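You operate a simulated robot arm through the tools that you are given. There is no shell and no other tool. Be economical: measure what you need, move in short steps, check, and stop when the job is done.

You are at the controls of a simulated robot arm. One attempt, no reset.

JOB
Take the blue cap on the top of the care cabinet and put it away on the despatch bench top. Open the tools drawer, take the green mask and put it in the inside of the tools drawer, then shut the drawer. Take the green brush from the side shelf and leave it on the top of the tooling cart. Put the clear jar that says "green" from the top deck of the blue trolley on the free board on the carton stack and the clear jar labelled "teal" on top of the teal sponge. Open the violet canister lid. The order is free. Set down upright: green mask, clear jar.

It is judged by the outcome, as a careful person would: the job done as asked, and still so three seconds after it is handed in. It fails if anything else is knocked over, pushed out of place, dropped, spilled or broken. Lids that push on must go on centred and level and be pressed home; caps that screw on are set level and turned clockwise until they are tight.

ROBOT AND FRAMES
A 6-joint arm with a two-finger gripper on a trunk, on a base that drives. Base frame: it is fixed to the floor where the robot stands at the start and does not move with it; the origin is under the middle of the robot, x ahead of it, y to its left, z up; the surface under the hand at the start is at about z = 0.86. Units: m, degrees, N and s.
With the tool pointing down near the work surface it reaches from about 0.44 to 0.84 m from the robot's upright axis, wherever it stands. Its first joint turns from -166.0 to 166.0 degrees. Places, roughly: blue cap (4x4x3 cm) [0.7, 0.1, 0.9]; clear jar [0.25, -6.25, 0.75]; despatch bench top [2.6, -5.2, 0.8]; free board on the carton stack [0.2, -4.2, 0.6]; green brush (14x5x5 cm) [-0.6, -8.2, 0.9]; green mask (5x5x8 cm) [0.4, -8, 0.9]; inside of the tools drawer [0.7, -8, 0.7]; teal sponge (8x6x6 cm) [0.4, -6, 0.8]; tools drawer [0.7, -8, 0.7]; top of the tooling cart [0.4, -8.1, 0.9]; violet canister lid [-2.9, -8.1, 1.3]. Payload 1.66 kg.
Tool frame: the origin (TCP) lies between the finger pads and is the grasp point; the fingertips stand 0.016 m ahead of it; z points along the fingers, y is the line along which they close. Largest opening 0.111 m; the body of the gripper starts 0.104 m behind the TCP.
Orientation is that of the tool frame in the base frame, as [roll, pitch, yaw] about the fixed x, y, z axes, in that order (R = Rz(yaw) Ry(pitch) Rx(roll)). With the fingers straight down and closing along the base's y, the tool's x points along the base's -x, its y along +y and its z along -z.

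CONTROLS
- The arm moves only by the tool arm_command. Its argument "commands" is a list of rows, each a list of 7 numbers: the shift along the tool's x, y, z in m, then the turn, a rotation vector about the tool's x, y, z in degrees, then the finger opening in m, from 0 to 0.111. In form: [[dx, dy, dz, ax, ay, az, claw], ...]. A call has 1 to 8 rows; each row shifts and turns the commanded pose from where the row before left it, along the tool's axes as they then stand. A row lasts 0.2 s, in which the tool goes at most 0.05 m and 8.6 degrees; a call with a longer step from one row to the next is refused whole, and so is a gripper value outside its range. Where a pose cannot be reached the arm comes as near as it can. A force on the tool above 40 N (or 10 N above the force at the start of the call, whichever is more), or a blocked arm, ends the call early, and 0.2 s more pass. The fingers move at their own pace and stop on an object; they squeeze with about 32 N. The grip force told is the motor's: it shows also when the fingers shut on nothing. Time passes only in rows, and 0.2 s behind the last, so rows that do not move let the fingers close. It gives the time, the measured TCP pose, the force on the tool (base axes), the opening and the grip force at its end, in the units of the frame above (readings bear some noise), with the torque about the TCP (base axes, N m) and any sound that the robot's microphone picked up, and new pictures: "show" is both (left out), scene, wrist or none.
- Cameras (640 x 400 px; columns grow to the right, rows downward): "scene" is now at [0.0595, 0.1644, 1.6122]; the picture's right is [-0.31, -0.95, 0.00], its down [-0.62, 0.20, -0.76] and it looks along [0.72, -0.23, -0.66] (base axes); focal length 256 px, centre (320, 200). "wrist" rides on the gripper at [0.07, 0.014, -0.143] in the tool frame; the picture's right is [-0.19, 0.98, 0.00], its down [-0.87, -0.17, -0.47] and it looks along [-0.46, -0.09, 0.88] (tool axes); focal length 230 px, centre (320, 200). There is no depth. A picture from a camera that has moved, and an enlarged one, comes with that camera's place and axes in the base frame and with its lens.
- raise_lower(by): slides the trunk up (or, below 0, down) by that many m; the arm and the scene camera ride with it, the base frame stays. It gives what a move gives, with no picture.
- roll_base(legs): drives the robot by 1 to 6 legs, each [ahead, left, turn to the left] in m, m and degrees, along the robot's own axes; the way and the turn of a leg run together, so that a leg with both is an arc; at most 1.5 m and 180 degrees a leg. The arm and the cameras ride along, it lands a little off, and it stops where it bumps. It gives what a move gives, and a new picture of the scene camera.
- pan_tilt(pan, tilt): turns the head with the scene camera to pan (to the left, within 120 degrees either way) and tilt (down, from -29 to 69), counted from straight ahead of the robot. It gives what a move gives, and a new picture of the scene camera.
- close_up(camera, box): a new picture of the part [left, top, right, bottom] of that camera's present view, enlarged. The clock stands still meanwhile.
- hand_in(): hands the job in; it is judged then, once.

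Work in short steps. Places have to be worked out from the pictures, the camera data and where the tool is seen: move nearer, look again, correct. Check each grasp and each placing, and mend what went wrong. You have 196 turns and 260 pictures in all, those below and enlarged ones among them. Open the gripper and draw the arm clear of the work before you hand the job in, unless the task says otherwise; then end with one line.

The tools are called after ">>>" as a command line: name --pt "numbers of a row" for each row, then --argument value for the rest, lists and objects as JSON in quotes. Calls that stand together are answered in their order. arm_command: Moves the arm, as the interface text tells. Its arguments: {"type":"object","properties":{"commands":{"type":"array","items":{"type":"array","items":{"type":"number"}}},"show":{"type":"string","enum":["both","scene","wrist","none"]}},"required":["commands"]} The other tools are called the same way: raise_lower (by) slides the trunk up or down; roll_base (legs) drives the base; pan_tilt (pan, tilt) turns the head that bears the scene camera; close_up (camera, box) takes an enlarged picture of a part of a camera's view; hand_in () hands the job in.

At the start:

```text
time_s: 0.0
tcp_pos: [0.4523, -0.0888, 1.1343]
orientation: [-179.9, 0.1, 180.0]
force: [-1.1, 0.4, 0.3]
torque: [-0.05, 0.03, 0.01]
width: 0.1112
gripper_force: 0.0
trunk travel left (down, up): [-0.2, 0.39]
robot x, y, heading: [0.0013, -0.0008, 0.1]
head pan, tilt: [-17.8, 41.0]
```

scene: 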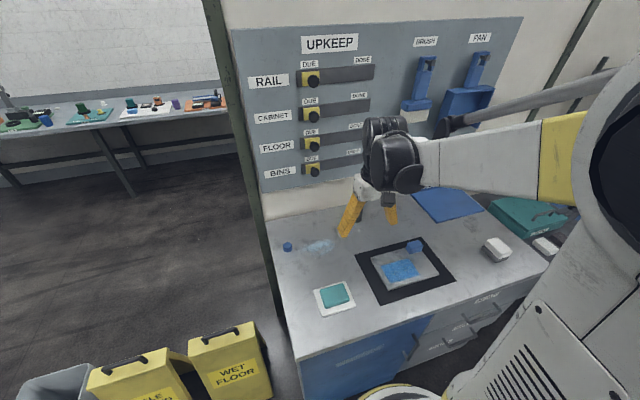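
wrist: 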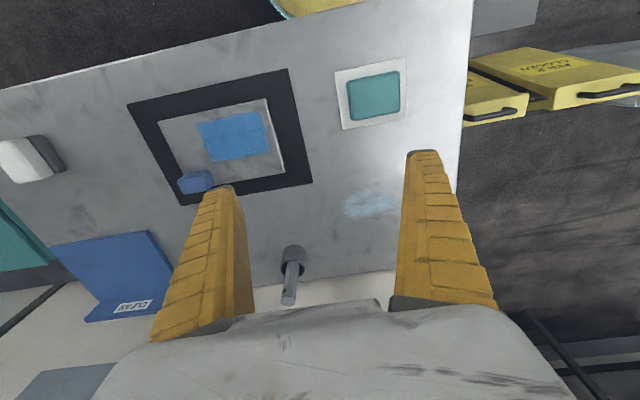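

I'll look closely at the cap area and the whole picture first.

>>> close_up --camera "scene" --box '[240, 180, 480, 330]'

>>> close_up --camera "scene" --box '[0, 60, 240, 210]'

```text
2.67 times, centred on (360, 255) of scene
camera zoom: at [0.0595, 0.1644, 1.6122], right [-0.31, -0.95, 0.0], down [-0.62, 0.2, -0.76], along [0.72, -0.23, -0.66], focal length 682 px, centre (213, 53)
```

zoom: 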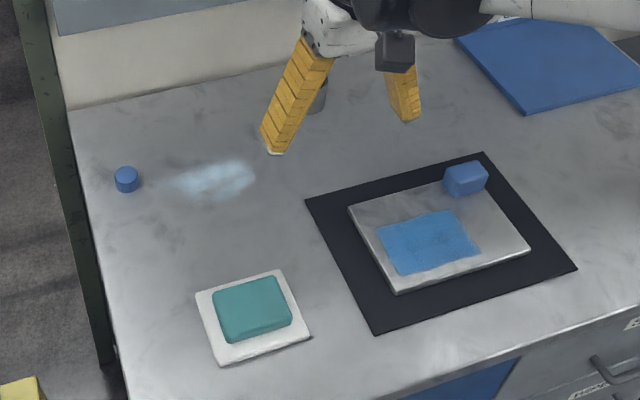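

```text
2.67 times, centred on (120, 135) of scene
camera zoom: at [0.0595, 0.1644, 1.6122], right [-0.31, -0.95, 0.0], down [-0.62, 0.2, -0.76], along [0.72, -0.23, -0.66], focal length 682 px, centre (853, 373)
```

zoom: 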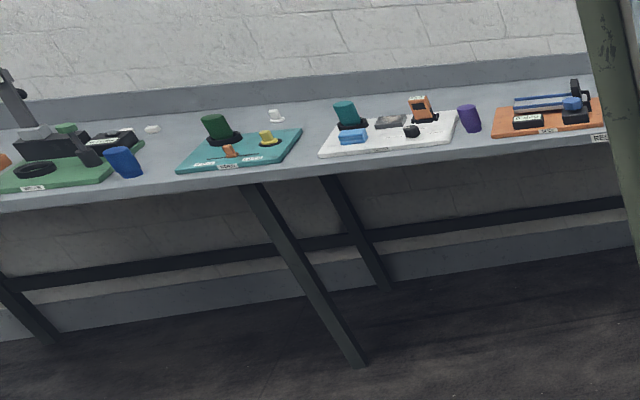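

The blue cap is at about (0.652, 0.099, 0.875). I'll go over it and down partway, then check with the wrist camera.

>>> arm_command --pt "-0.033 0.031 0 0 0 0 0.09" --pt "-0.033 0.031 0.01 0 0 0 0.09" --pt "-0.033 0.031 0.02 0 0 0 0.09" --pt "-0.033 0.031 0.02 0 0 0 0.09" --pt "-0.033 0.031 0.02 0 0 0 0.09" --pt "-0.035 0.032 0.01 0 0 0 0.09" --pt "0 0 0.045 0 0 0 0.09" --pt "0 0 0.02 0 0 0 0.09"

```text
time_s: 1.8
tcp_pos: [0.6512, 0.0986, 0.9884]
orientation: [180.0, 0.0, 179.9]
force: [-0.3, 0.5, -0.6]
torque: [0.0, -0.01, 0.04]
width: 0.0909
gripper_force: 0.5
trunk travel left (down, up): [-0.2, 0.39]
robot x, y, heading: [0.0, -0.0044, 0.2]
head pan, tilt: [-17.8, 41.0]
camera scene: at [0.0597, 0.1644, 1.6122], right [-0.31, -0.95, 0.0], down [-0.62, 0.2, -0.76], along [0.72, -0.23, -0.66], focal length 256 px, centre (320, 200)
camera wrist: at [0.5817, 0.1118, 1.13], right [0.19, 0.98, 0.0], down [0.87, -0.17, 0.47], along [0.46, -0.09, -0.88], focal length 230 px, centre (320, 200)
```

scene: 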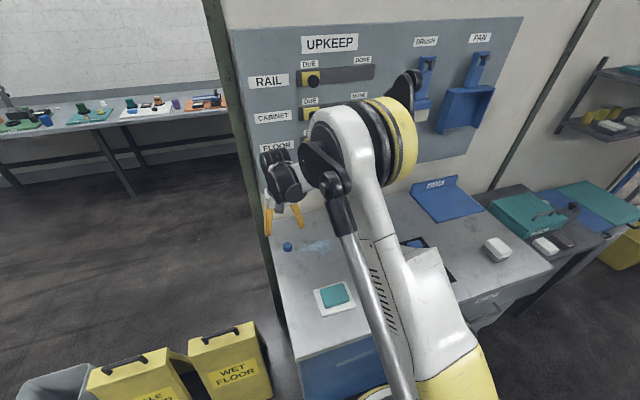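
wrist: 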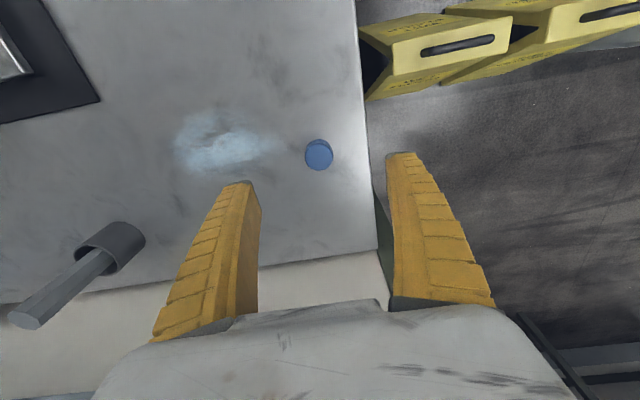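

The wrist view gives the cap at (0.655, 0.0965). I'll go down to z≈0.882 and close.

>>> arm_command --pt "-0.003 -0.002 0.045 0 0 0 0.08" --pt "0 0 0.04 0 0 0 0.08" --pt "0 0 0.021 0 0 0 0.08" --pt "0 0 0 0 0 0 0.0" --pt "0 0 0 0 0 0 0.0" --pt "0 0 0 0 0 0 0.0" --show "wrist"

```text
time_s: 3.2
tcp_pos: [0.6534, 0.0974, 0.885]
orientation: [179.9, 0.0, 179.9]
force: [-0.5, 0.4, 0.2]
torque: [0.0, 0.01, 0.01]
width: 0.024
gripper_force: 32.3
trunk travel left (down, up): [-0.2, 0.39]
robot x, y, heading: [-0.0017, -0.0001, -0.2]
head pan, tilt: [-17.8, 41.0]
camera wrist: at [0.5835, 0.1099, 1.0268], right [0.19, 0.98, 0.0], down [0.87, -0.17, 0.47], along [0.46, -0.09, -0.88], focal length 230 px, centre (320, 200)
```

wrist: 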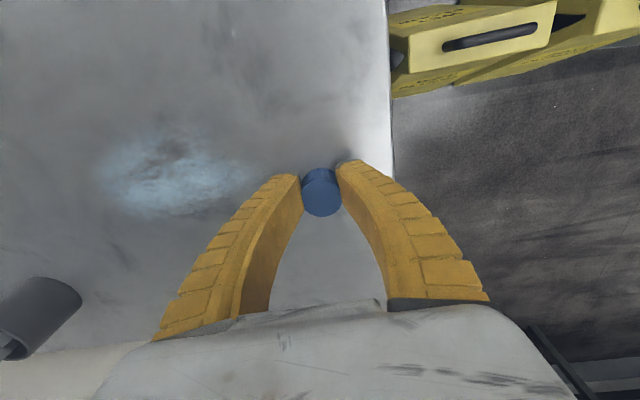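

Gripped at 24 mm. I'll lift and check it's held.

>>> arm_command --pt "0 0 -0.04 0 0 0 0.0" --pt "0 0 -0.05 0 0 0 0.0" --pt "0 0 -0.05 0 0 0 0.0" --pt "0 0 -0.05 0 0 0 0.0" --show "wrist"

>>> pan_tilt --pan -75 --tilt 25

>>> pan_tilt --pan -118 --tilt 20

```text
time_s: 4.2
tcp_pos: [0.6534, 0.0949, 1.0763]
orientation: [180.0, 0.0, 179.9]
force: [-0.5, 0.6, -0.1]
torque: [0.02, 0.01, -0.02]
width: 0.0001
gripper_force: 29.0
trunk travel left (down, up): [-0.2, 0.39]
robot x, y, heading: [-0.002, 0.0033, -0.1]
head pan, tilt: [-17.8, 41.0]
camera wrist: at [0.5846, 0.1083, 1.2182], right [0.19, 0.98, 0.0], down [0.87, -0.17, 0.47], along [0.46, -0.09, -0.88], focal length 230 px, centre (320, 200)
```

wrist: 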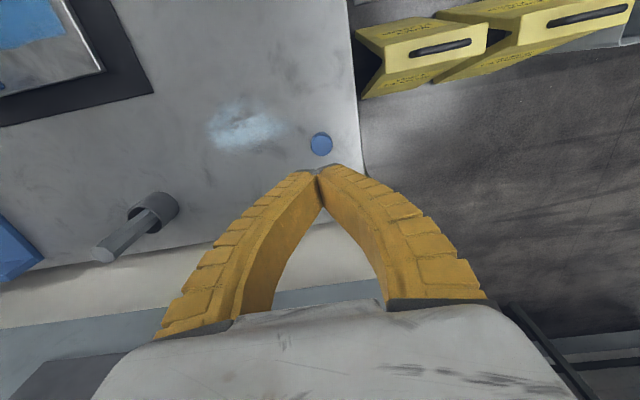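

```text
time_s: 5.5
tcp_pos: [0.655, 0.0957, 1.0749]
orientation: [180.0, 0.1, 180.0]
force: [0.5, 0.2, 0.9]
torque: [0.0, -0.01, 0.0]
width: 0.0
gripper_force: 28.5
trunk travel left (down, up): [-0.2, 0.39]
robot x, y, heading: [0.002, 0.0009, 0.0]
head pan, tilt: [-75.0, 25.0]
camera scene: at [0.0031, 0.1012, 1.6369], right [-0.97, -0.26, 0.0], down [-0.11, 0.41, -0.91], along [0.24, -0.88, -0.42], focal length 256 px, centre (320, 200)
```

scene: 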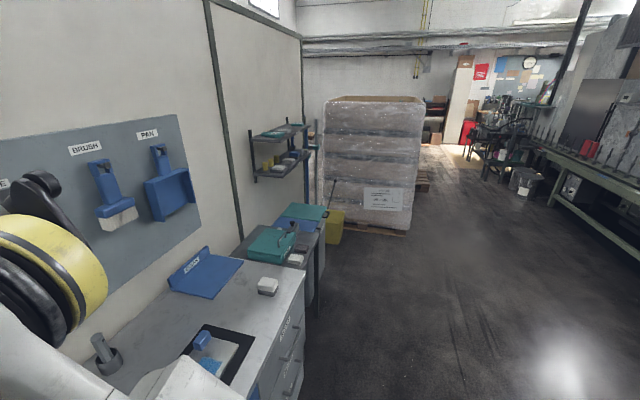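

```text
time_s: 6.6
tcp_pos: [0.6551, 0.0962, 1.0749]
orientation: [-180.0, -0.1, -180.0]
force: [-0.2, -0.1, -0.3]
torque: [0.01, 0.02, -0.02]
width: 0.0001
gripper_force: 28.3
trunk travel left (down, up): [-0.2, 0.39]
robot x, y, heading: [0.0016, 0.0004, -0.1]
head pan, tilt: [-118.0, 20.0]
camera scene: at [-0.0644, 0.1079, 1.645], right [-0.88, 0.47, 0.0], down [0.16, 0.3, -0.94], along [-0.44, -0.83, -0.34], focal length 256 px, centre (320, 200)
```

scene: 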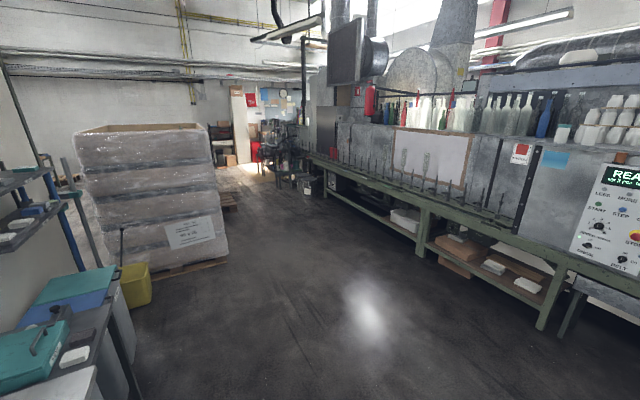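

The cap slipped out and stayed standing. I'll open the fingers and look at it closely before retrying.

>>> arm_command --pt "0 0 0 0 0 0 0.07" --pt "0 0 0 0 0 0 0.07" --pt "0 0 0 0 0 0 0.07" --show "none"

>>> close_up --camera "wrist" --box '[260, 100, 380, 175]'

>>> pan_tilt --pan -10 --tilt 50

```text
time_s: 7.4
tcp_pos: [0.6554, 0.0956, 1.075]
orientation: [179.9, 0.0, -180.0]
force: [0.3, 0.0, 0.1]
torque: [-0.02, 0.0, -0.02]
width: 0.0718
gripper_force: 0.5
trunk travel left (down, up): [-0.2, 0.39]
robot x, y, heading: [0.0053, 0.0008, 0.0]
head pan, tilt: [-118.0, 20.0]
```

```text
5.33 times, centred on (320, 138) of wrist
camera zoom: at [0.5854, 0.1084, 1.2173], right [0.19, 0.98, 0.0], down [0.87, -0.17, 0.47], along [0.46, -0.09, -0.88], focal length 1227 px, centre (320, 533)
```

zoom: 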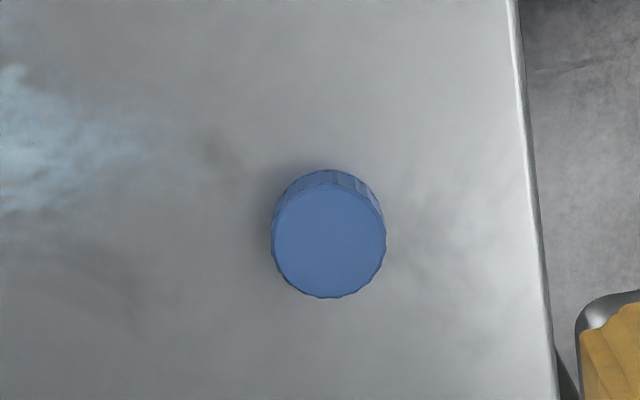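

```text
time_s: 9.2
tcp_pos: [0.655, 0.0964, 1.0758]
orientation: [180.0, -0.1, 180.0]
force: [0.5, 0.8, -0.5]
torque: [0.08, 0.03, 0.03]
width: 0.0717
gripper_force: 0.8
trunk travel left (down, up): [-0.2, 0.39]
robot x, y, heading: [-0.0041, 0.0002, 0.2]
head pan, tilt: [-10.0, 50.0]
camera scene: at [0.055, 0.1768, 1.5994], right [-0.17, -0.98, 0.0], down [-0.75, 0.13, -0.64], along [0.63, -0.11, -0.77], focal length 256 px, centre (320, 200)
```

scene: 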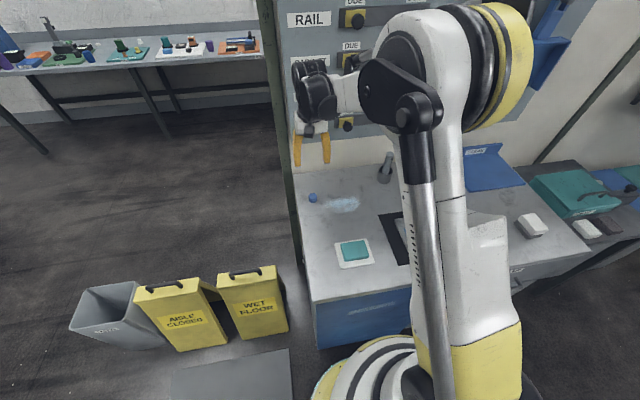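

The cap is about 30 mm across and now near (0.672, 0.094), with its top near 0.88. It seems I gripped it too high, so I'll move over it and look again from lower.

>>> arm_command --pt "-0.016 -0.002 0.045 0 0 0 0.07" --pt "0 0 0.045 0 0 0 0.07" --pt "0 0 0.045 0 0 0 0.07" --pt "0 0 0.03 0 0 0 0.07" --show "wrist"

```text
time_s: 10.2
tcp_pos: [0.6719, 0.0945, 0.9069]
orientation: [-179.9, 0.0, 180.0]
force: [0.8, 0.4, 0.1]
torque: [0.0, 0.03, 0.01]
width: 0.0716
gripper_force: 1.0
trunk travel left (down, up): [-0.2, 0.39]
robot x, y, heading: [-0.0042, -0.0006, 0.0]
head pan, tilt: [-10.0, 50.0]
camera wrist: at [0.6012, 0.1066, 1.0494], right [0.19, 0.98, 0.0], down [0.87, -0.17, 0.47], along [0.46, -0.09, -0.88], focal length 230 px, centre (320, 200)
```

wrist: 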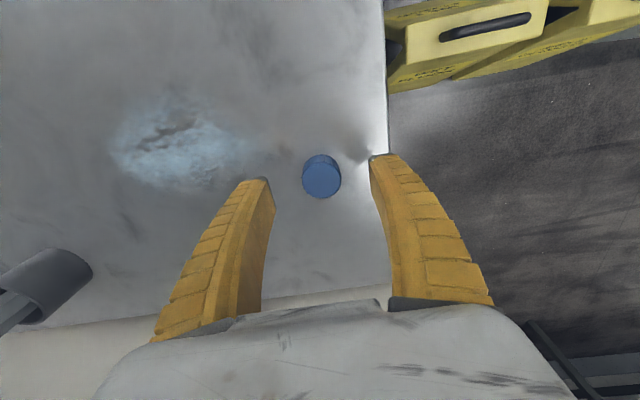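

Cap confirmed at (0.672, 0.094) with its top at about 0.878. I'll lower the tips almost to the surface and grip.

>>> arm_command --pt "0 0 0.02 0 0 0 0.06" --pt "0 0 0.012 0 0 0 0.06" --pt "0 0 0.0 0 0 0 0.06" --show "wrist"

```text
time_s: 11.0
tcp_pos: [0.671, 0.0933, 0.8753]
orientation: [180.0, 0.0, 180.0]
force: [-1.1, 0.2, 3.4]
torque: [0.01, 0.01, -0.07]
width: 0.0617
gripper_force: 1.2
trunk travel left (down, up): [-0.2, 0.39]
robot x, y, heading: [-0.0039, 0.0009, -0.2]
head pan, tilt: [-10.0, 50.0]
camera wrist: at [0.6008, 0.1057, 1.0179], right [0.19, 0.98, 0.0], down [0.87, -0.17, 0.47], along [0.46, -0.09, -0.88], focal length 230 px, centre (320, 200)
```

wrist: 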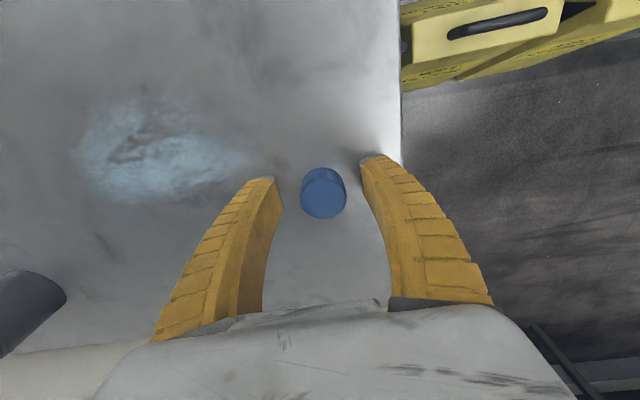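

Tips touch the surface lightly, and the cap sits in the pads. I'll back off 1 mm and close.

>>> arm_command --pt "0 0 -0.0015 0 0 0 0.06" --pt "0 0 0 0 0 0 0.01" --pt "0 0 0 0 0 0 0.01" --pt "0 0 0 0 0 0 0.01" --pt "0 0 -0.02 0 0 0 0.01" --pt "0 0 -0.04 0 0 0 0.01" --show "wrist"

```text
time_s: 12.4
tcp_pos: [0.668, 0.093, 0.9379]
orientation: [179.9, 0.0, -180.0]
force: [0.2, -0.2, 0.0]
torque: [0.0, -0.01, 0.02]
width: 0.022
gripper_force: 32.0
trunk travel left (down, up): [-0.2, 0.39]
robot x, y, heading: [-0.0002, 0.003, -0.1]
head pan, tilt: [-10.0, 50.0]
camera wrist: at [0.5991, 0.106, 1.0803], right [0.19, 0.98, 0.0], down [0.87, -0.17, 0.47], along [0.46, -0.09, -0.88], focal length 230 px, centre (320, 200)
```

wrist: 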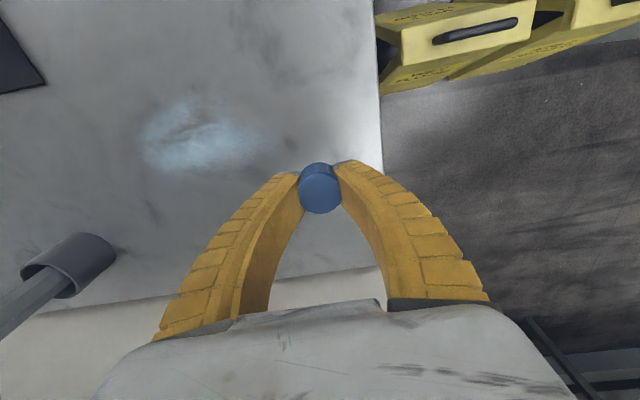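

Cap held at 22 mm. I'll take a closer look at how it sits between the fingers.

>>> close_up --camera "wrist" --box '[260, 145, 380, 220]'

```text
5.33 times, centred on (320, 182) of wrist
camera zoom: at [0.5991, 0.106, 1.0803], right [0.19, 0.98, 0.0], down [0.87, -0.17, 0.47], along [0.46, -0.09, -0.88], focal length 1227 px, centre (320, 293)
```

zoom: 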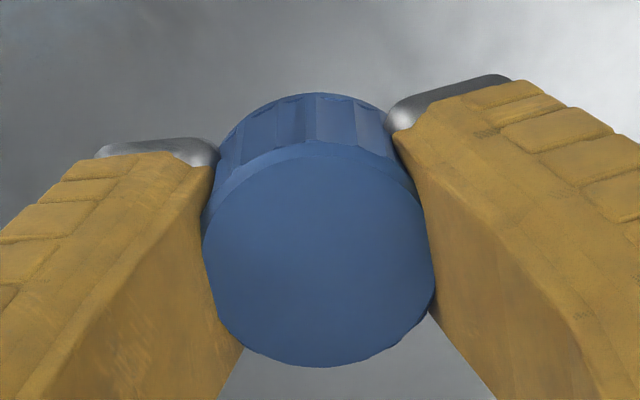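

Firm hold. I'll lift and tuck the arm, then back into the aisle and turn to face along -y.

>>> arm_command --pt "0 0 -0.05 0 0 0 0.01" --pt "0 0 -0.05 0 0 0 0.01" --pt "0.02 0 -0.04 0 0 0 0.01" --pt "0.045 -0.01 -0.02 0 0 0 0.01" --pt "0.045 -0.02 0 0 0 0 0.01" --pt "0.045 -0.02 0 0 0 0 0.01" --pt "0.045 -0.02 0 0 0 0 0.01" --show "none"

>>> roll_base --legs '[[-1.1, 0, 0], [0, 0, -90]]'

>>> pan_tilt --pan 0 --tilt 20

```text
refused: row 4 steps farther than a row can; nothing moved
```

```text
time_s: 21.9
tcp_pos: [-1.0207, -0.6665, 0.937]
orientation: [-180.0, 0.0, 89.4]
force: [0.2, -0.2, -1.1]
torque: [-0.03, 0.0, -0.01]
width: 0.0218
gripper_force: 31.9
trunk travel left (down, up): [-0.2, 0.39]
robot x, y, heading: [-1.1048, 0.0046, -90.7]
head pan, tilt: [-10.0, 50.0]
camera scene: at [-0.9309, -0.0538, 1.5994], right [-0.98, 0.18, 0.0], down [0.14, 0.75, -0.64], along [-0.12, -0.63, -0.77], focal length 256 px, centre (320, 200)
```

scene: 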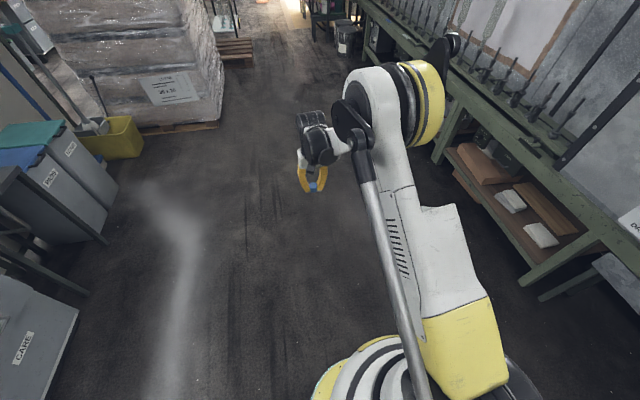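

```text
time_s: 22.9
tcp_pos: [-1.0191, -0.6661, 0.9371]
orientation: [-180.0, 0.0, 89.4]
force: [-0.1, -0.7, -0.1]
torque: [0.02, 0.03, 0.01]
width: 0.0223
gripper_force: 32.0
trunk travel left (down, up): [-0.2, 0.39]
robot x, y, heading: [-1.1073, 0.0015, -90.6]
head pan, tilt: [0.0, 20.0]
camera scene: at [-0.9177, -0.0712, 1.6449], right [-1.0, 0.01, 0.0], down [0.0, 0.34, -0.94], along [-0.01, -0.94, -0.34], focal length 256 px, centre (320, 200)
```

scene: 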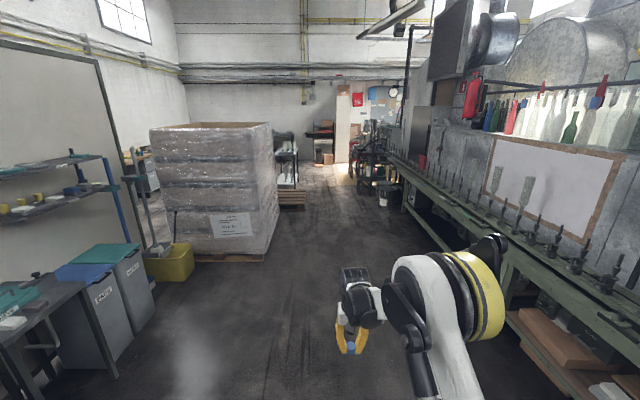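

The cap is still held and the aisle ahead is clear. I'll tuck the arm, then drive on 3 m.

>>> arm_command --pt "0 0 -0.05 0 0 0 0.01" --pt "0 0 -0.05 0 0 0 0.01" --pt "0.02 0 -0.04 0 0 0 0.01" --pt "0.045 0 0 0 0 0 0.01" --pt "0.045 0 0 0 0 0 0.01" --pt "0.045 0 0 0 0 0 0.01" --show "none"

>>> roll_base --legs '[[1.5, 0, 0], [1.5, 0, 0]]'

>>> pan_tilt --pan 60 --tilt 20

```text
time_s: 24.3
tcp_pos: [-1.0187, -0.5132, 1.0811]
orientation: [180.0, 0.0, 89.4]
force: [0.2, 0.5, 0.4]
torque: [-0.03, 0.01, 0.04]
width: 0.0218
gripper_force: 32.5
trunk travel left (down, up): [-0.2, 0.39]
robot x, y, heading: [-1.1046, 0.0041, -90.7]
head pan, tilt: [0.0, 20.0]
```

```text
time_s: 39.0
tcp_pos: [-1.024, -3.5669, 1.0817]
orientation: [180.0, 0.0, 89.3]
force: [-0.2, 0.1, 0.4]
torque: [0.01, -0.01, 0.0]
width: 0.0217
gripper_force: 32.1
trunk travel left (down, up): [-0.2, 0.39]
robot x, y, heading: [-1.1139, -3.0485, -90.7]
head pan, tilt: [0.0, 20.0]
camera scene: at [-0.9245, -3.1242, 1.645], right [-1.0, 0.01, 0.0], down [0.0, 0.34, -0.94], along [-0.01, -0.94, -0.34], focal length 256 px, centre (320, 200)
```

scene: 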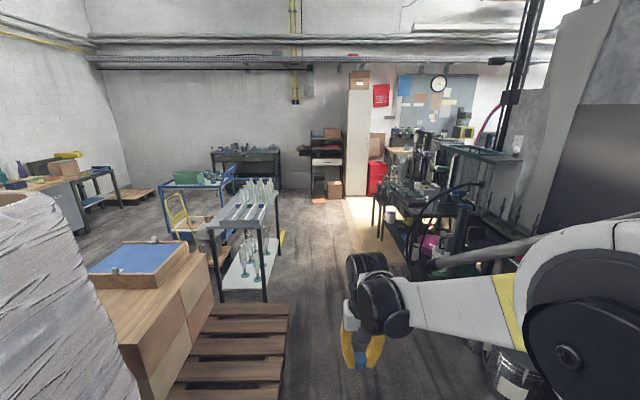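

```text
time_s: 40.3
tcp_pos: [-1.0249, -3.568, 1.0828]
orientation: [180.0, 0.1, 89.3]
force: [-0.7, 0.0, 0.1]
torque: [0.02, 0.02, 0.01]
width: 0.0218
gripper_force: 31.9
trunk travel left (down, up): [-0.2, 0.39]
robot x, y, heading: [-1.1175, -3.0473, -90.5]
head pan, tilt: [60.0, 20.0]
camera scene: at [-0.8433, -3.0785, 1.645], right [-0.51, -0.86, 0.0], down [-0.29, 0.17, -0.94], along [0.81, -0.48, -0.34], focal length 256 px, centre (320, 200)
```

scene: 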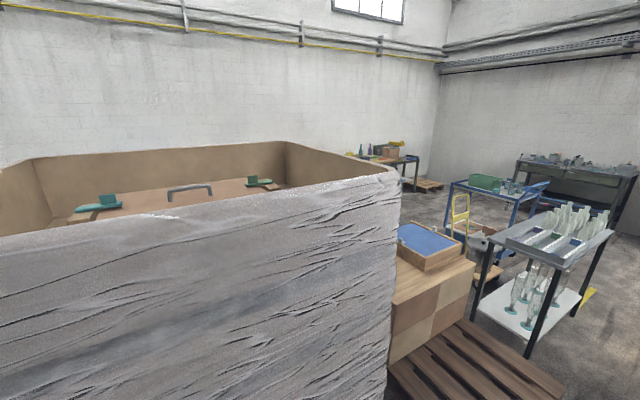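

The carton stack, bottle cart and blue trolley are in view. The despatch bench is beyond them on the left. I'll go on in the free lane (x≈-1.2) to y≈-5.5 and look left for a route.

>>> roll_base --legs '[[1.2, -0.08, 0], [1.2, 0, 0]]'

>>> pan_tilt --pan 80 --tilt 20

>>> pan_tilt --pan 10 --tilt 20

```text
time_s: 52.1
tcp_pos: [-1.1784, -5.978, 1.0811]
orientation: [-180.0, 0.1, 87.7]
force: [0.0, -0.2, 0.1]
torque: [0.0, -0.01, 0.02]
width: 0.0216
gripper_force: 32.4
trunk travel left (down, up): [-0.2, 0.39]
robot x, y, heading: [-1.2516, -5.4588, -92.4]
head pan, tilt: [60.0, 20.0]
camera scene: at [-0.9828, -5.4949, 1.645], right [-0.53, -0.84, 0.0], down [-0.29, 0.18, -0.94], along [0.79, -0.5, -0.34], focal length 256 px, centre (320, 200)
```

scene: 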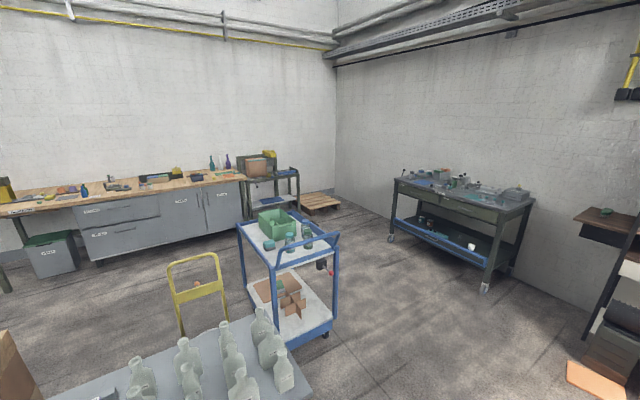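

```text
time_s: 52.9
tcp_pos: [-1.1788, -5.9781, 1.0801]
orientation: [-180.0, 0.0, 87.8]
force: [-0.8, 0.9, -0.6]
torque: [0.01, -0.03, -0.02]
width: 0.0214
gripper_force: 32.5
trunk travel left (down, up): [-0.2, 0.39]
robot x, y, heading: [-1.251, -5.4546, -92.1]
head pan, tilt: [80.0, 20.0]
camera scene: at [-0.9706, -5.4648, 1.645], right [-0.21, -0.98, 0.0], down [-0.33, 0.07, -0.94], along [0.92, -0.2, -0.34], focal length 256 px, centre (320, 200)
```

scene: 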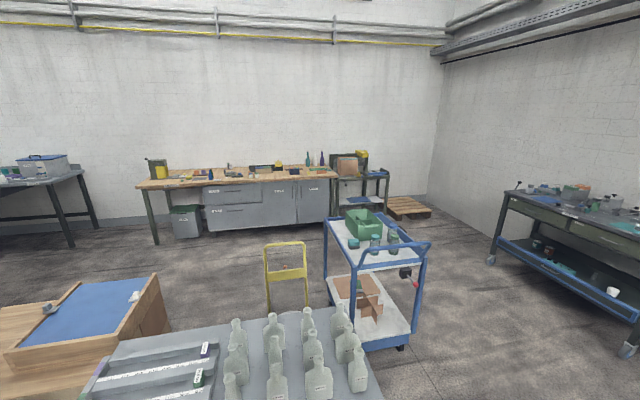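

```text
time_s: 54.3
tcp_pos: [-1.1781, -5.9777, 1.0813]
orientation: [180.0, -0.1, 87.8]
force: [0.0, -0.3, -0.2]
torque: [0.03, -0.04, 0.04]
width: 0.0211
gripper_force: 31.9
trunk travel left (down, up): [-0.2, 0.39]
robot x, y, heading: [-1.2517, -5.4551, -92.1]
head pan, tilt: [10.0, 20.0]
camera scene: at [-1.049, -5.5371, 1.645], right [-0.99, -0.13, 0.0], down [-0.05, 0.34, -0.94], along [0.13, -0.93, -0.34], focal length 256 px, centre (320, 200)
```

scene: 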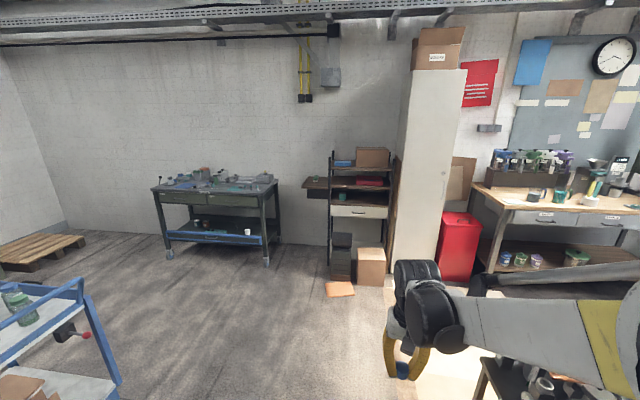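

Bench front is about x≈2.4, y from -4 to -6.4. The passage south of the blue trolley (y -6.5 to -7.85) gets me there. I'll drive to y≈-6.95, turn to face +x, and check.

>>> roll_base --legs '[[1.45, 0.05, 0], [0, 0, 92]]'

>>> pan_tilt --pan 0 --tilt 25

>>> arm_command --pt "0 0 0 0 0 0 0.01" --show "wrist"

```text
time_s: 65.5
tcp_pos: [-0.7267, -6.8125, 1.0808]
orientation: [-180.0, 0.0, -178.5]
force: [-0.6, 0.5, 0.5]
torque: [0.01, -0.01, -0.01]
width: 0.0208
gripper_force: 31.5
trunk travel left (down, up): [-0.2, 0.39]
robot x, y, heading: [-1.2447, -6.9222, 1.6]
head pan, tilt: [10.0, 20.0]
camera scene: at [-1.1769, -6.7118, 1.645], right [0.2, -0.98, 0.0], down [-0.34, -0.07, -0.94], along [0.92, 0.19, -0.34], focal length 256 px, centre (320, 200)
```

scene: 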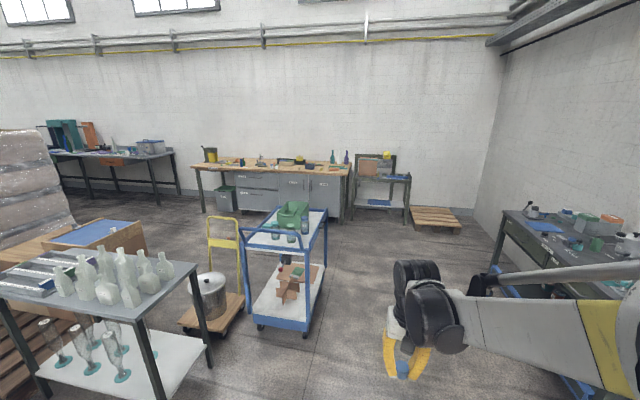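

```text
time_s: 66.2
tcp_pos: [-0.7283, -6.8128, 1.0807]
orientation: [179.9, 0.1, -178.5]
force: [-0.5, 0.7, -0.3]
torque: [-0.03, -0.02, 0.03]
width: 0.0209
gripper_force: 31.5
trunk travel left (down, up): [-0.2, 0.39]
robot x, y, heading: [-1.2433, -6.9214, 1.7]
head pan, tilt: [0.0, 25.0]
camera scene: at [-1.176, -6.7279, 1.6369], right [0.03, -1.0, 0.0], down [-0.42, -0.01, -0.91], along [0.91, 0.02, -0.42], focal length 256 px, centre (320, 200)
```

scene: 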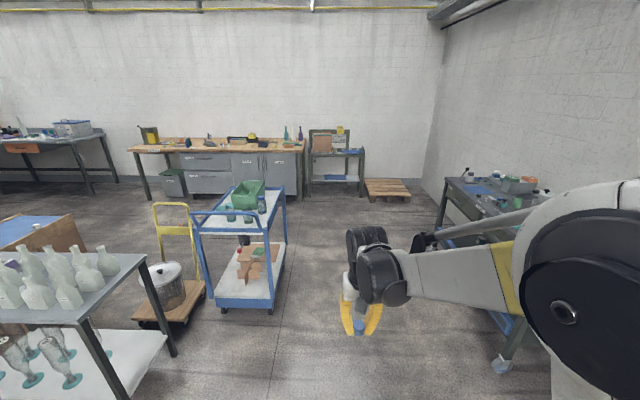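

```text
time_s: 66.6
tcp_pos: [-0.7277, -6.8128, 1.0793]
orientation: [180.0, -0.1, -178.4]
force: [0.4, 0.5, -0.2]
torque: [-0.01, -0.02, 0.01]
width: 0.0211
gripper_force: 31.5
trunk travel left (down, up): [-0.2, 0.39]
robot x, y, heading: [-1.242, -6.9204, 1.6]
head pan, tilt: [0.0, 25.0]
camera wrist: at [-0.7981, -6.8016, 1.2229], right [0.16, 0.99, 0.0], down [0.87, -0.14, 0.47], along [0.47, -0.08, -0.88], focal length 230 px, centre (320, 200)
```

wrist: 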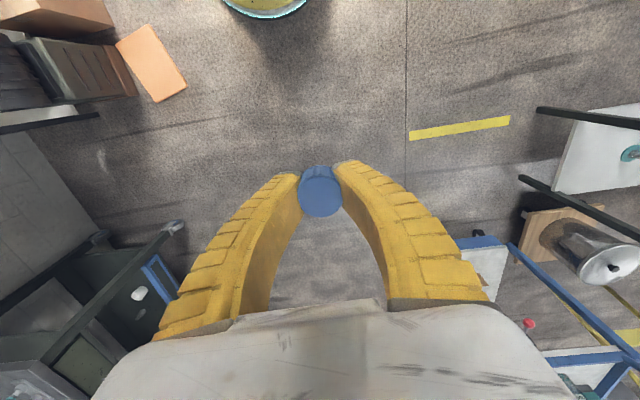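

Lane centre is y≈-7.1. I'll drive ahead with a small rightward shift, then on to x≈1.75.

>>> roll_base --legs '[[0.4, -0.2, -1.6], [1.3, 0, 0], [1.2, 0, 0]]'

>>> pan_tilt --pan 50 --tilt 25

```text
time_s: 81.1
tcp_pos: [2.1608, -6.9932, 1.08]
orientation: [180.0, 0.0, -179.2]
force: [0.3, 0.3, 0.6]
torque: [0.01, 0.01, -0.01]
width: 0.0204
gripper_force: 32.0
trunk travel left (down, up): [-0.2, 0.39]
robot x, y, heading: [1.6471, -7.0956, 0.8]
head pan, tilt: [0.0, 25.0]
camera scene: at [1.7144, -6.9037, 1.6369], right [0.01, -1.0, 0.0], down [-0.42, -0.01, -0.91], along [0.91, 0.01, -0.42], focal length 256 px, centre (320, 200)
```

scene: 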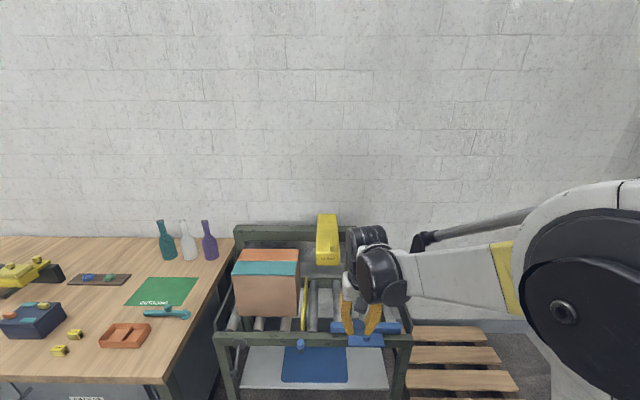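

```text
time_s: 82.3
tcp_pos: [2.1608, -6.9947, 1.0806]
orientation: [-180.0, 0.0, -179.2]
force: [-0.5, 0.1, -1.0]
torque: [0.0, 0.02, -0.03]
width: 0.0206
gripper_force: 31.7
trunk travel left (down, up): [-0.2, 0.39]
robot x, y, heading: [1.6472, -7.0982, 0.9]
head pan, tilt: [50.0, 25.0]
camera scene: at [1.6803, -6.8336, 1.6369], right [0.77, -0.63, 0.0], down [-0.27, -0.33, -0.91], along [0.57, 0.7, -0.42], focal length 256 px, centre (320, 200)
```

scene: 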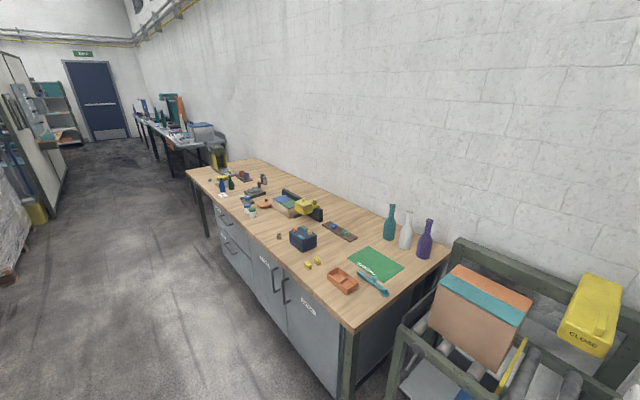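

The bench front edge is at x≈2.2. I'll strafe left along it to y≈-5.5 to look for a clear spot.

>>> roll_base --legs '[[0, 1.5, -0.8]]'

>>> pan_tilt --pan 15 --tilt 45

```text
time_s: 89.8
tcp_pos: [2.1483, -5.4833, 1.0808]
orientation: [180.0, 0.0, -179.7]
force: [0.0, -0.3, 0.5]
torque: [-0.02, 0.01, -0.04]
width: 0.0208
gripper_force: 31.9
trunk travel left (down, up): [-0.2, 0.39]
robot x, y, heading: [1.6307, -5.5777, 0.3]
head pan, tilt: [50.0, 25.0]
camera scene: at [1.6686, -5.3186, 1.6369], right [0.77, -0.64, 0.0], down [-0.27, -0.33, -0.91], along [0.58, 0.7, -0.42], focal length 256 px, centre (320, 200)
```

scene: 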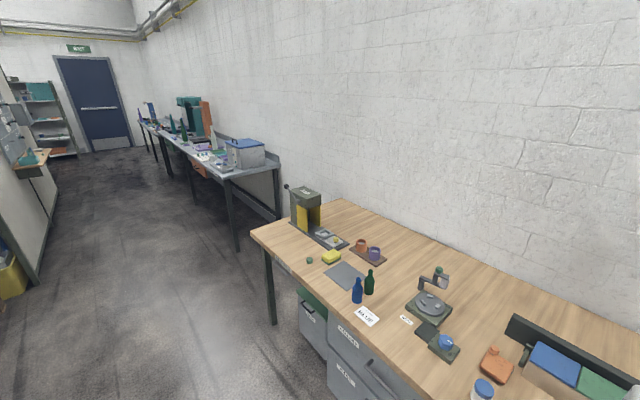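

```text
time_s: 90.8
tcp_pos: [2.1477, -5.483, 1.0813]
orientation: [-179.9, 0.0, -179.7]
force: [0.7, 0.5, -0.3]
torque: [0.05, -0.04, 0.0]
width: 0.0207
gripper_force: 32.1
trunk travel left (down, up): [-0.2, 0.39]
robot x, y, heading: [1.6324, -5.5781, 0.2]
head pan, tilt: [15.0, 45.0]
camera scene: at [1.6882, -5.3682, 1.6064], right [0.26, -0.96, 0.0], down [-0.68, -0.19, -0.71], along [0.68, 0.19, -0.71], focal length 256 px, centre (320, 200)
```

scene: 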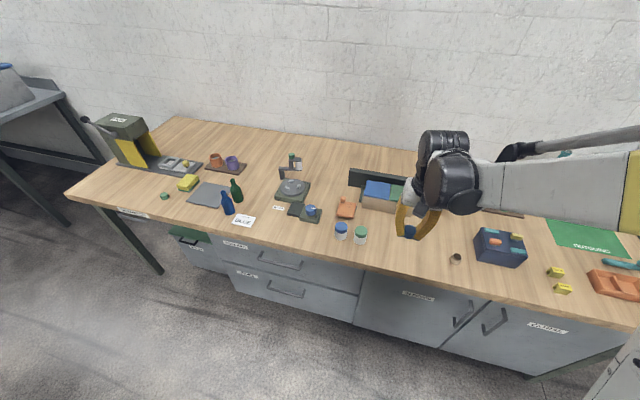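

Let me read the labels on the bench, in case there's an assigned spot.

>>> close_up --camera "scene" --box '[180, 150, 420, 300]'

>>> close_up --camera "scene" --box '[400, 180, 640, 330]'

```text
2.67 times, centred on (300, 225) of scene
camera zoom: at [1.6882, -5.3682, 1.6064], right [0.26, -0.96, 0.0], down [-0.68, -0.19, -0.71], along [0.68, 0.19, -0.71], focal length 682 px, centre (373, 133)
```

zoom: 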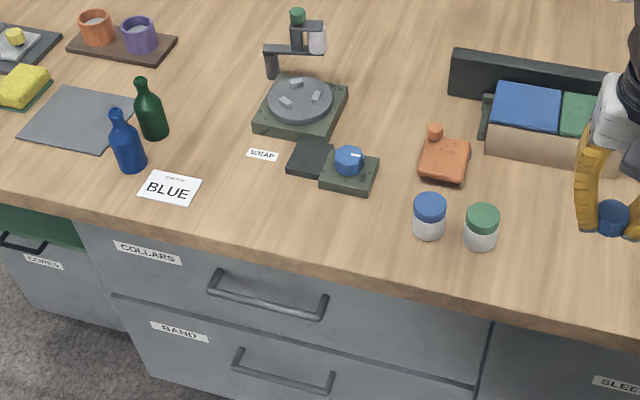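

```text
2.67 times, centred on (520, 255) of scene
camera zoom: at [1.6882, -5.3682, 1.6064], right [0.26, -0.96, 0.0], down [-0.68, -0.19, -0.71], along [0.68, 0.19, -0.71], focal length 682 px, centre (-213, 53)
```

zoom: 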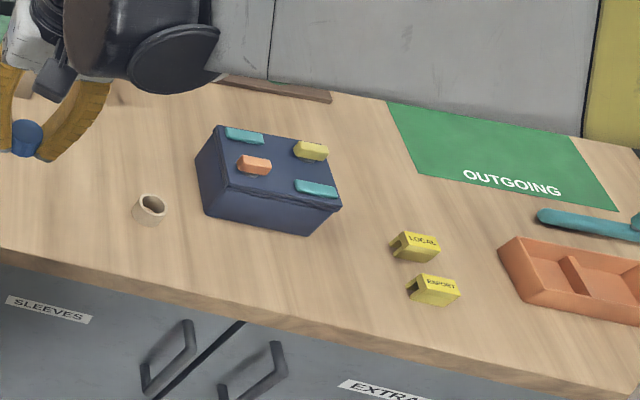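

No assigned spot; the clear patch between the green-lidded jar and the tape roll, about (2.32, -5.53), is good. I'll move over it and partway down.

>>> arm_command --pt "-0.045 -0.012 0 0 0 0 0.01" --pt "-0.045 -0.012 0 0 0 0 0.01" --pt "-0.045 -0.012 0 0 0 0 0.01" --pt "-0.037 -0.011 0.02 0 0 0 0.01" --pt "0 0 0.05 0 0 0 0.01" --pt "0 0 0.05 0 0 0 0.01" --pt "0 0 0.05 0 0 0 0.01" --pt "0 0 0.03 0 0 0 0.01"

```text
time_s: 92.6
tcp_pos: [2.3209, -5.5312, 0.8789]
orientation: [180.0, 0.0, -179.8]
force: [0.3, 0.6, -0.3]
torque: [0.0, 0.03, -0.03]
width: 0.0203
gripper_force: 32.6
trunk travel left (down, up): [-0.2, 0.39]
robot x, y, heading: [1.6327, -5.5797, 0.6]
head pan, tilt: [15.0, 45.0]
camera scene: at [1.6885, -5.3682, 1.6063], right [0.26, -0.96, 0.0], down [-0.68, -0.19, -0.71], along [0.68, 0.19, -0.71], focal length 256 px, centre (320, 200)
camera wrist: at [2.2508, -5.5184, 1.0206], right [0.19, 0.98, 0.0], down [0.87, -0.16, 0.47], along [0.46, -0.09, -0.88], focal length 230 px, centre (320, 200)
```

scene: 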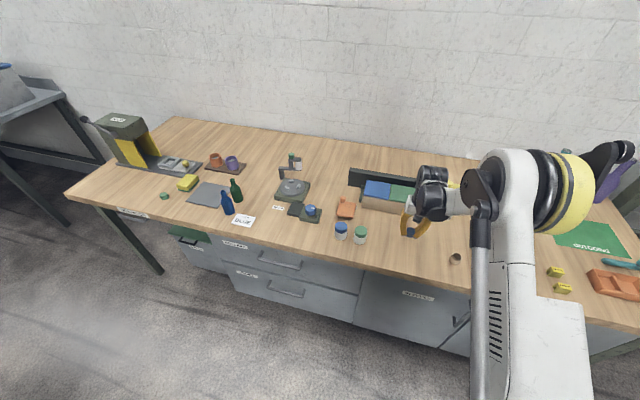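
wrist: 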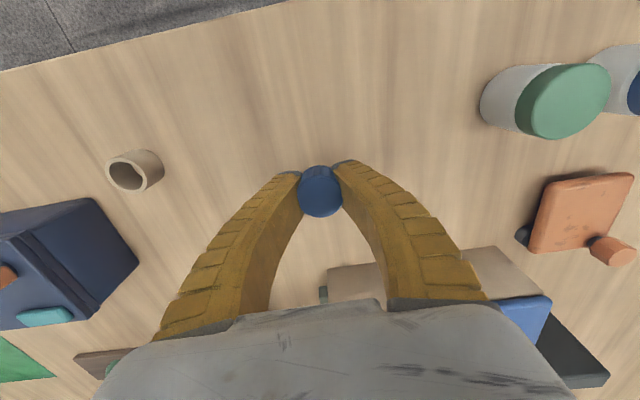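

Clear all round. I'll go down gently to find the bench surface.

>>> arm_command --pt "0 0 0.03 0 0 0 0.01" --pt "0 0 0.008 0 0 0 0.01" --pt "0 0 0.006 0 0 0 0.01" --pt "0 0 0.0 0 0 0 0.01" --show "wrist"

```text
time_s: 93.6
tcp_pos: [2.3198, -5.5294, 0.8363]
orientation: [-179.9, 0.0, -179.7]
force: [-0.1, 0.0, 1.5]
torque: [-0.02, 0.08, 0.03]
width: 0.0205
gripper_force: 31.7
trunk travel left (down, up): [-0.2, 0.39]
robot x, y, heading: [1.6314, -5.5793, 0.3]
head pan, tilt: [15.0, 45.0]
camera wrist: at [2.2505, -5.5165, 0.978], right [0.19, 0.98, 0.0], down [0.87, -0.16, 0.47], along [0.46, -0.09, -0.88], focal length 230 px, centre (320, 200)
```

wrist: 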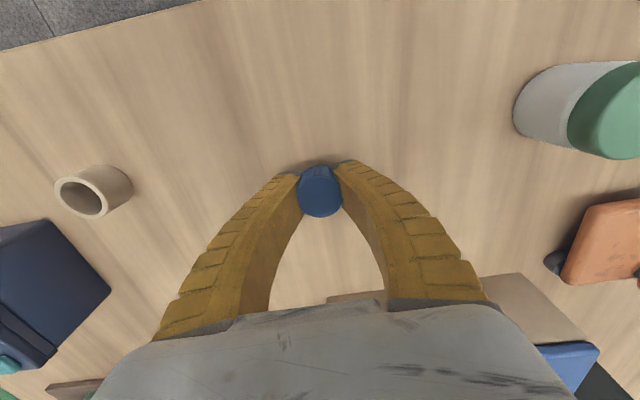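

Possibly a first touch (1.5 N). I'll go down a few mm more to be sure.

>>> arm_command --pt "0 0 0.003 0 0 0 0.01" --pt "0 0 0.003 0 0 0 0.01" --pt "0 0 0 0 0 0 0.01" --show "none"

```text
time_s: 94.4
tcp_pos: [2.3193, -5.5302, 0.8308]
orientation: [-180.0, -0.1, -179.7]
force: [1.6, -0.5, -0.1]
torque: [-0.02, -0.01, 0.02]
width: 0.0204
gripper_force: 31.4
trunk travel left (down, up): [-0.2, 0.39]
robot x, y, heading: [1.6312, -5.5766, 0.3]
head pan, tilt: [15.0, 45.0]
```

No contact yet. I'll continue in small steps.

>>> arm_command --pt "0 0 0.004 0 0 0 0.01" --pt "0 0 0.003 0 0 0 0.01" --pt "0 0 0 0 0 0 0.01" --show "none"

>>> arm_command --pt "0 0 0.003 0 0 0 0.01" --pt "0 0 0 0 0 0 0.01" --show "wrist"

```text
time_s: 95.2
tcp_pos: [2.3211, -5.5296, 0.8244]
orientation: [-180.0, 0.0, -179.7]
force: [-0.8, -0.1, 0.3]
torque: [0.02, 0.0, -0.01]
width: 0.0205
gripper_force: 31.6
trunk travel left (down, up): [-0.2, 0.39]
robot x, y, heading: [1.6291, -5.5748, 0.1]
head pan, tilt: [15.0, 45.0]
```

```text
time_s: 95.8
tcp_pos: [2.3199, -5.5294, 0.8206]
orientation: [-179.9, 0.1, -179.7]
force: [-0.5, -0.5, 0.3]
torque: [0.0, -0.02, 0.0]
width: 0.0209
gripper_force: 31.7
trunk travel left (down, up): [-0.2, 0.39]
robot x, y, heading: [1.6315, -5.5818, 0.3]
head pan, tilt: [15.0, 45.0]
camera wrist: at [2.2509, -5.5173, 0.9634], right [0.19, 0.98, 0.0], down [0.87, -0.16, 0.47], along [0.46, -0.09, -0.88], focal length 230 px, centre (320, 200)
```

wrist: 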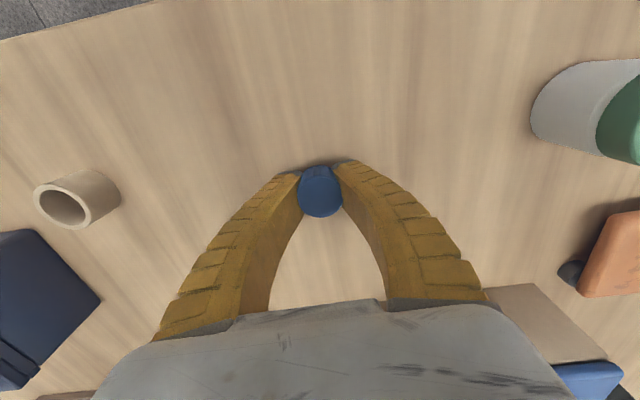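

Still free. A few more small steps.

>>> arm_command --pt "0 0 0.004 0 0 0 0.01" --pt "0 0 0 0 0 0 0.01" --show "none"

>>> arm_command --pt "0 0 0.004 0 0 0 0.01" --pt "0 0 0 0 0 0 0.01" --show "none"

>>> arm_command --pt "0 0 0.003 0 0 0 0.01" --pt "0 0 0 0 0 0 0.01" --show "wrist"

```text
time_s: 96.4
tcp_pos: [2.3215, -5.5301, 0.8178]
orientation: [180.0, 0.0, -179.7]
force: [0.5, -0.2, -0.2]
torque: [0.01, -0.01, 0.02]
width: 0.0206
gripper_force: 32.5
trunk travel left (down, up): [-0.2, 0.39]
robot x, y, heading: [1.6305, -5.5822, 0.3]
head pan, tilt: [15.0, 45.0]
```

```text
time_s: 97.0
tcp_pos: [2.3212, -5.5293, 0.8141]
orientation: [-179.9, 0.1, -179.7]
force: [4.0, 1.9, 15.4]
torque: [0.01, -0.04, 0.0]
width: 0.0204
gripper_force: 32.3
trunk travel left (down, up): [-0.2, 0.39]
robot x, y, heading: [1.6316, -5.5759, 0.2]
head pan, tilt: [15.0, 45.0]
```

```text
time_s: 97.5
tcp_pos: [2.3208, -5.5298, 0.8135]
orientation: [180.0, 0.3, -179.7]
force: [-1.3, 0.0, 28.3]
torque: [0.01, 0.01, 0.03]
width: 0.0208
gripper_force: 32.0
trunk travel left (down, up): [-0.2, 0.39]
robot x, y, heading: [1.6317, -5.5825, 0.5]
head pan, tilt: [15.0, 45.0]
stopped in row 2: the force on the tool passed its limit at 41 N (the readings are from after the stop); the commanded pose is now the measured one
camera wrist: at [2.25, -5.5171, 0.9552], right [0.19, 0.98, 0.0], down [0.86, -0.16, 0.48], along [0.47, -0.09, -0.88], focal length 230 px, centre (320, 200)
```

wrist: 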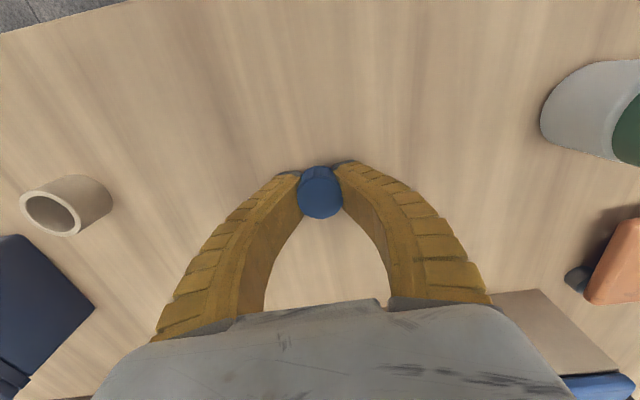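

The cap rests on the bench. I'll ease up 1 mm, open, rise and check.

>>> arm_command --pt "0 0 -0.001 0 0 0 0.02" --pt "0 0 0 0 0 0 0.06" --pt "0 0 0 0 0 0 0.06" --pt "0 0 -0.02 0 0 0 0.06" --pt "0 0 -0.05 0 0 0 0.06" --pt "0 0 -0.05 0 0 0 0.06" --pt "0 0 -0.05 0 0 0 0.06" --show "wrist"

```text
time_s: 99.1
tcp_pos: [2.3206, -5.5296, 0.9849]
orientation: [180.0, 0.1, -179.7]
force: [-0.5, 0.2, -0.8]
torque: [0.0, -0.01, -0.01]
width: 0.0621
gripper_force: 1.4
trunk travel left (down, up): [-0.2, 0.39]
robot x, y, heading: [1.6343, -5.5821, 0.5]
head pan, tilt: [15.0, 45.0]
camera wrist: at [2.2506, -5.5175, 1.1258], right [0.19, 0.98, 0.0], down [0.87, -0.16, 0.47], along [0.47, -0.09, -0.88], focal length 230 px, centre (320, 200)
```

wrist: 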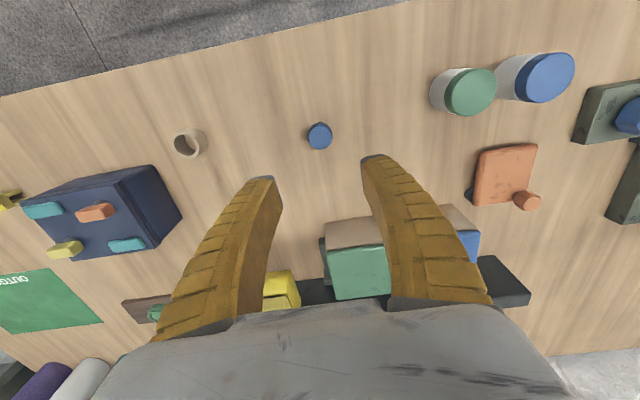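

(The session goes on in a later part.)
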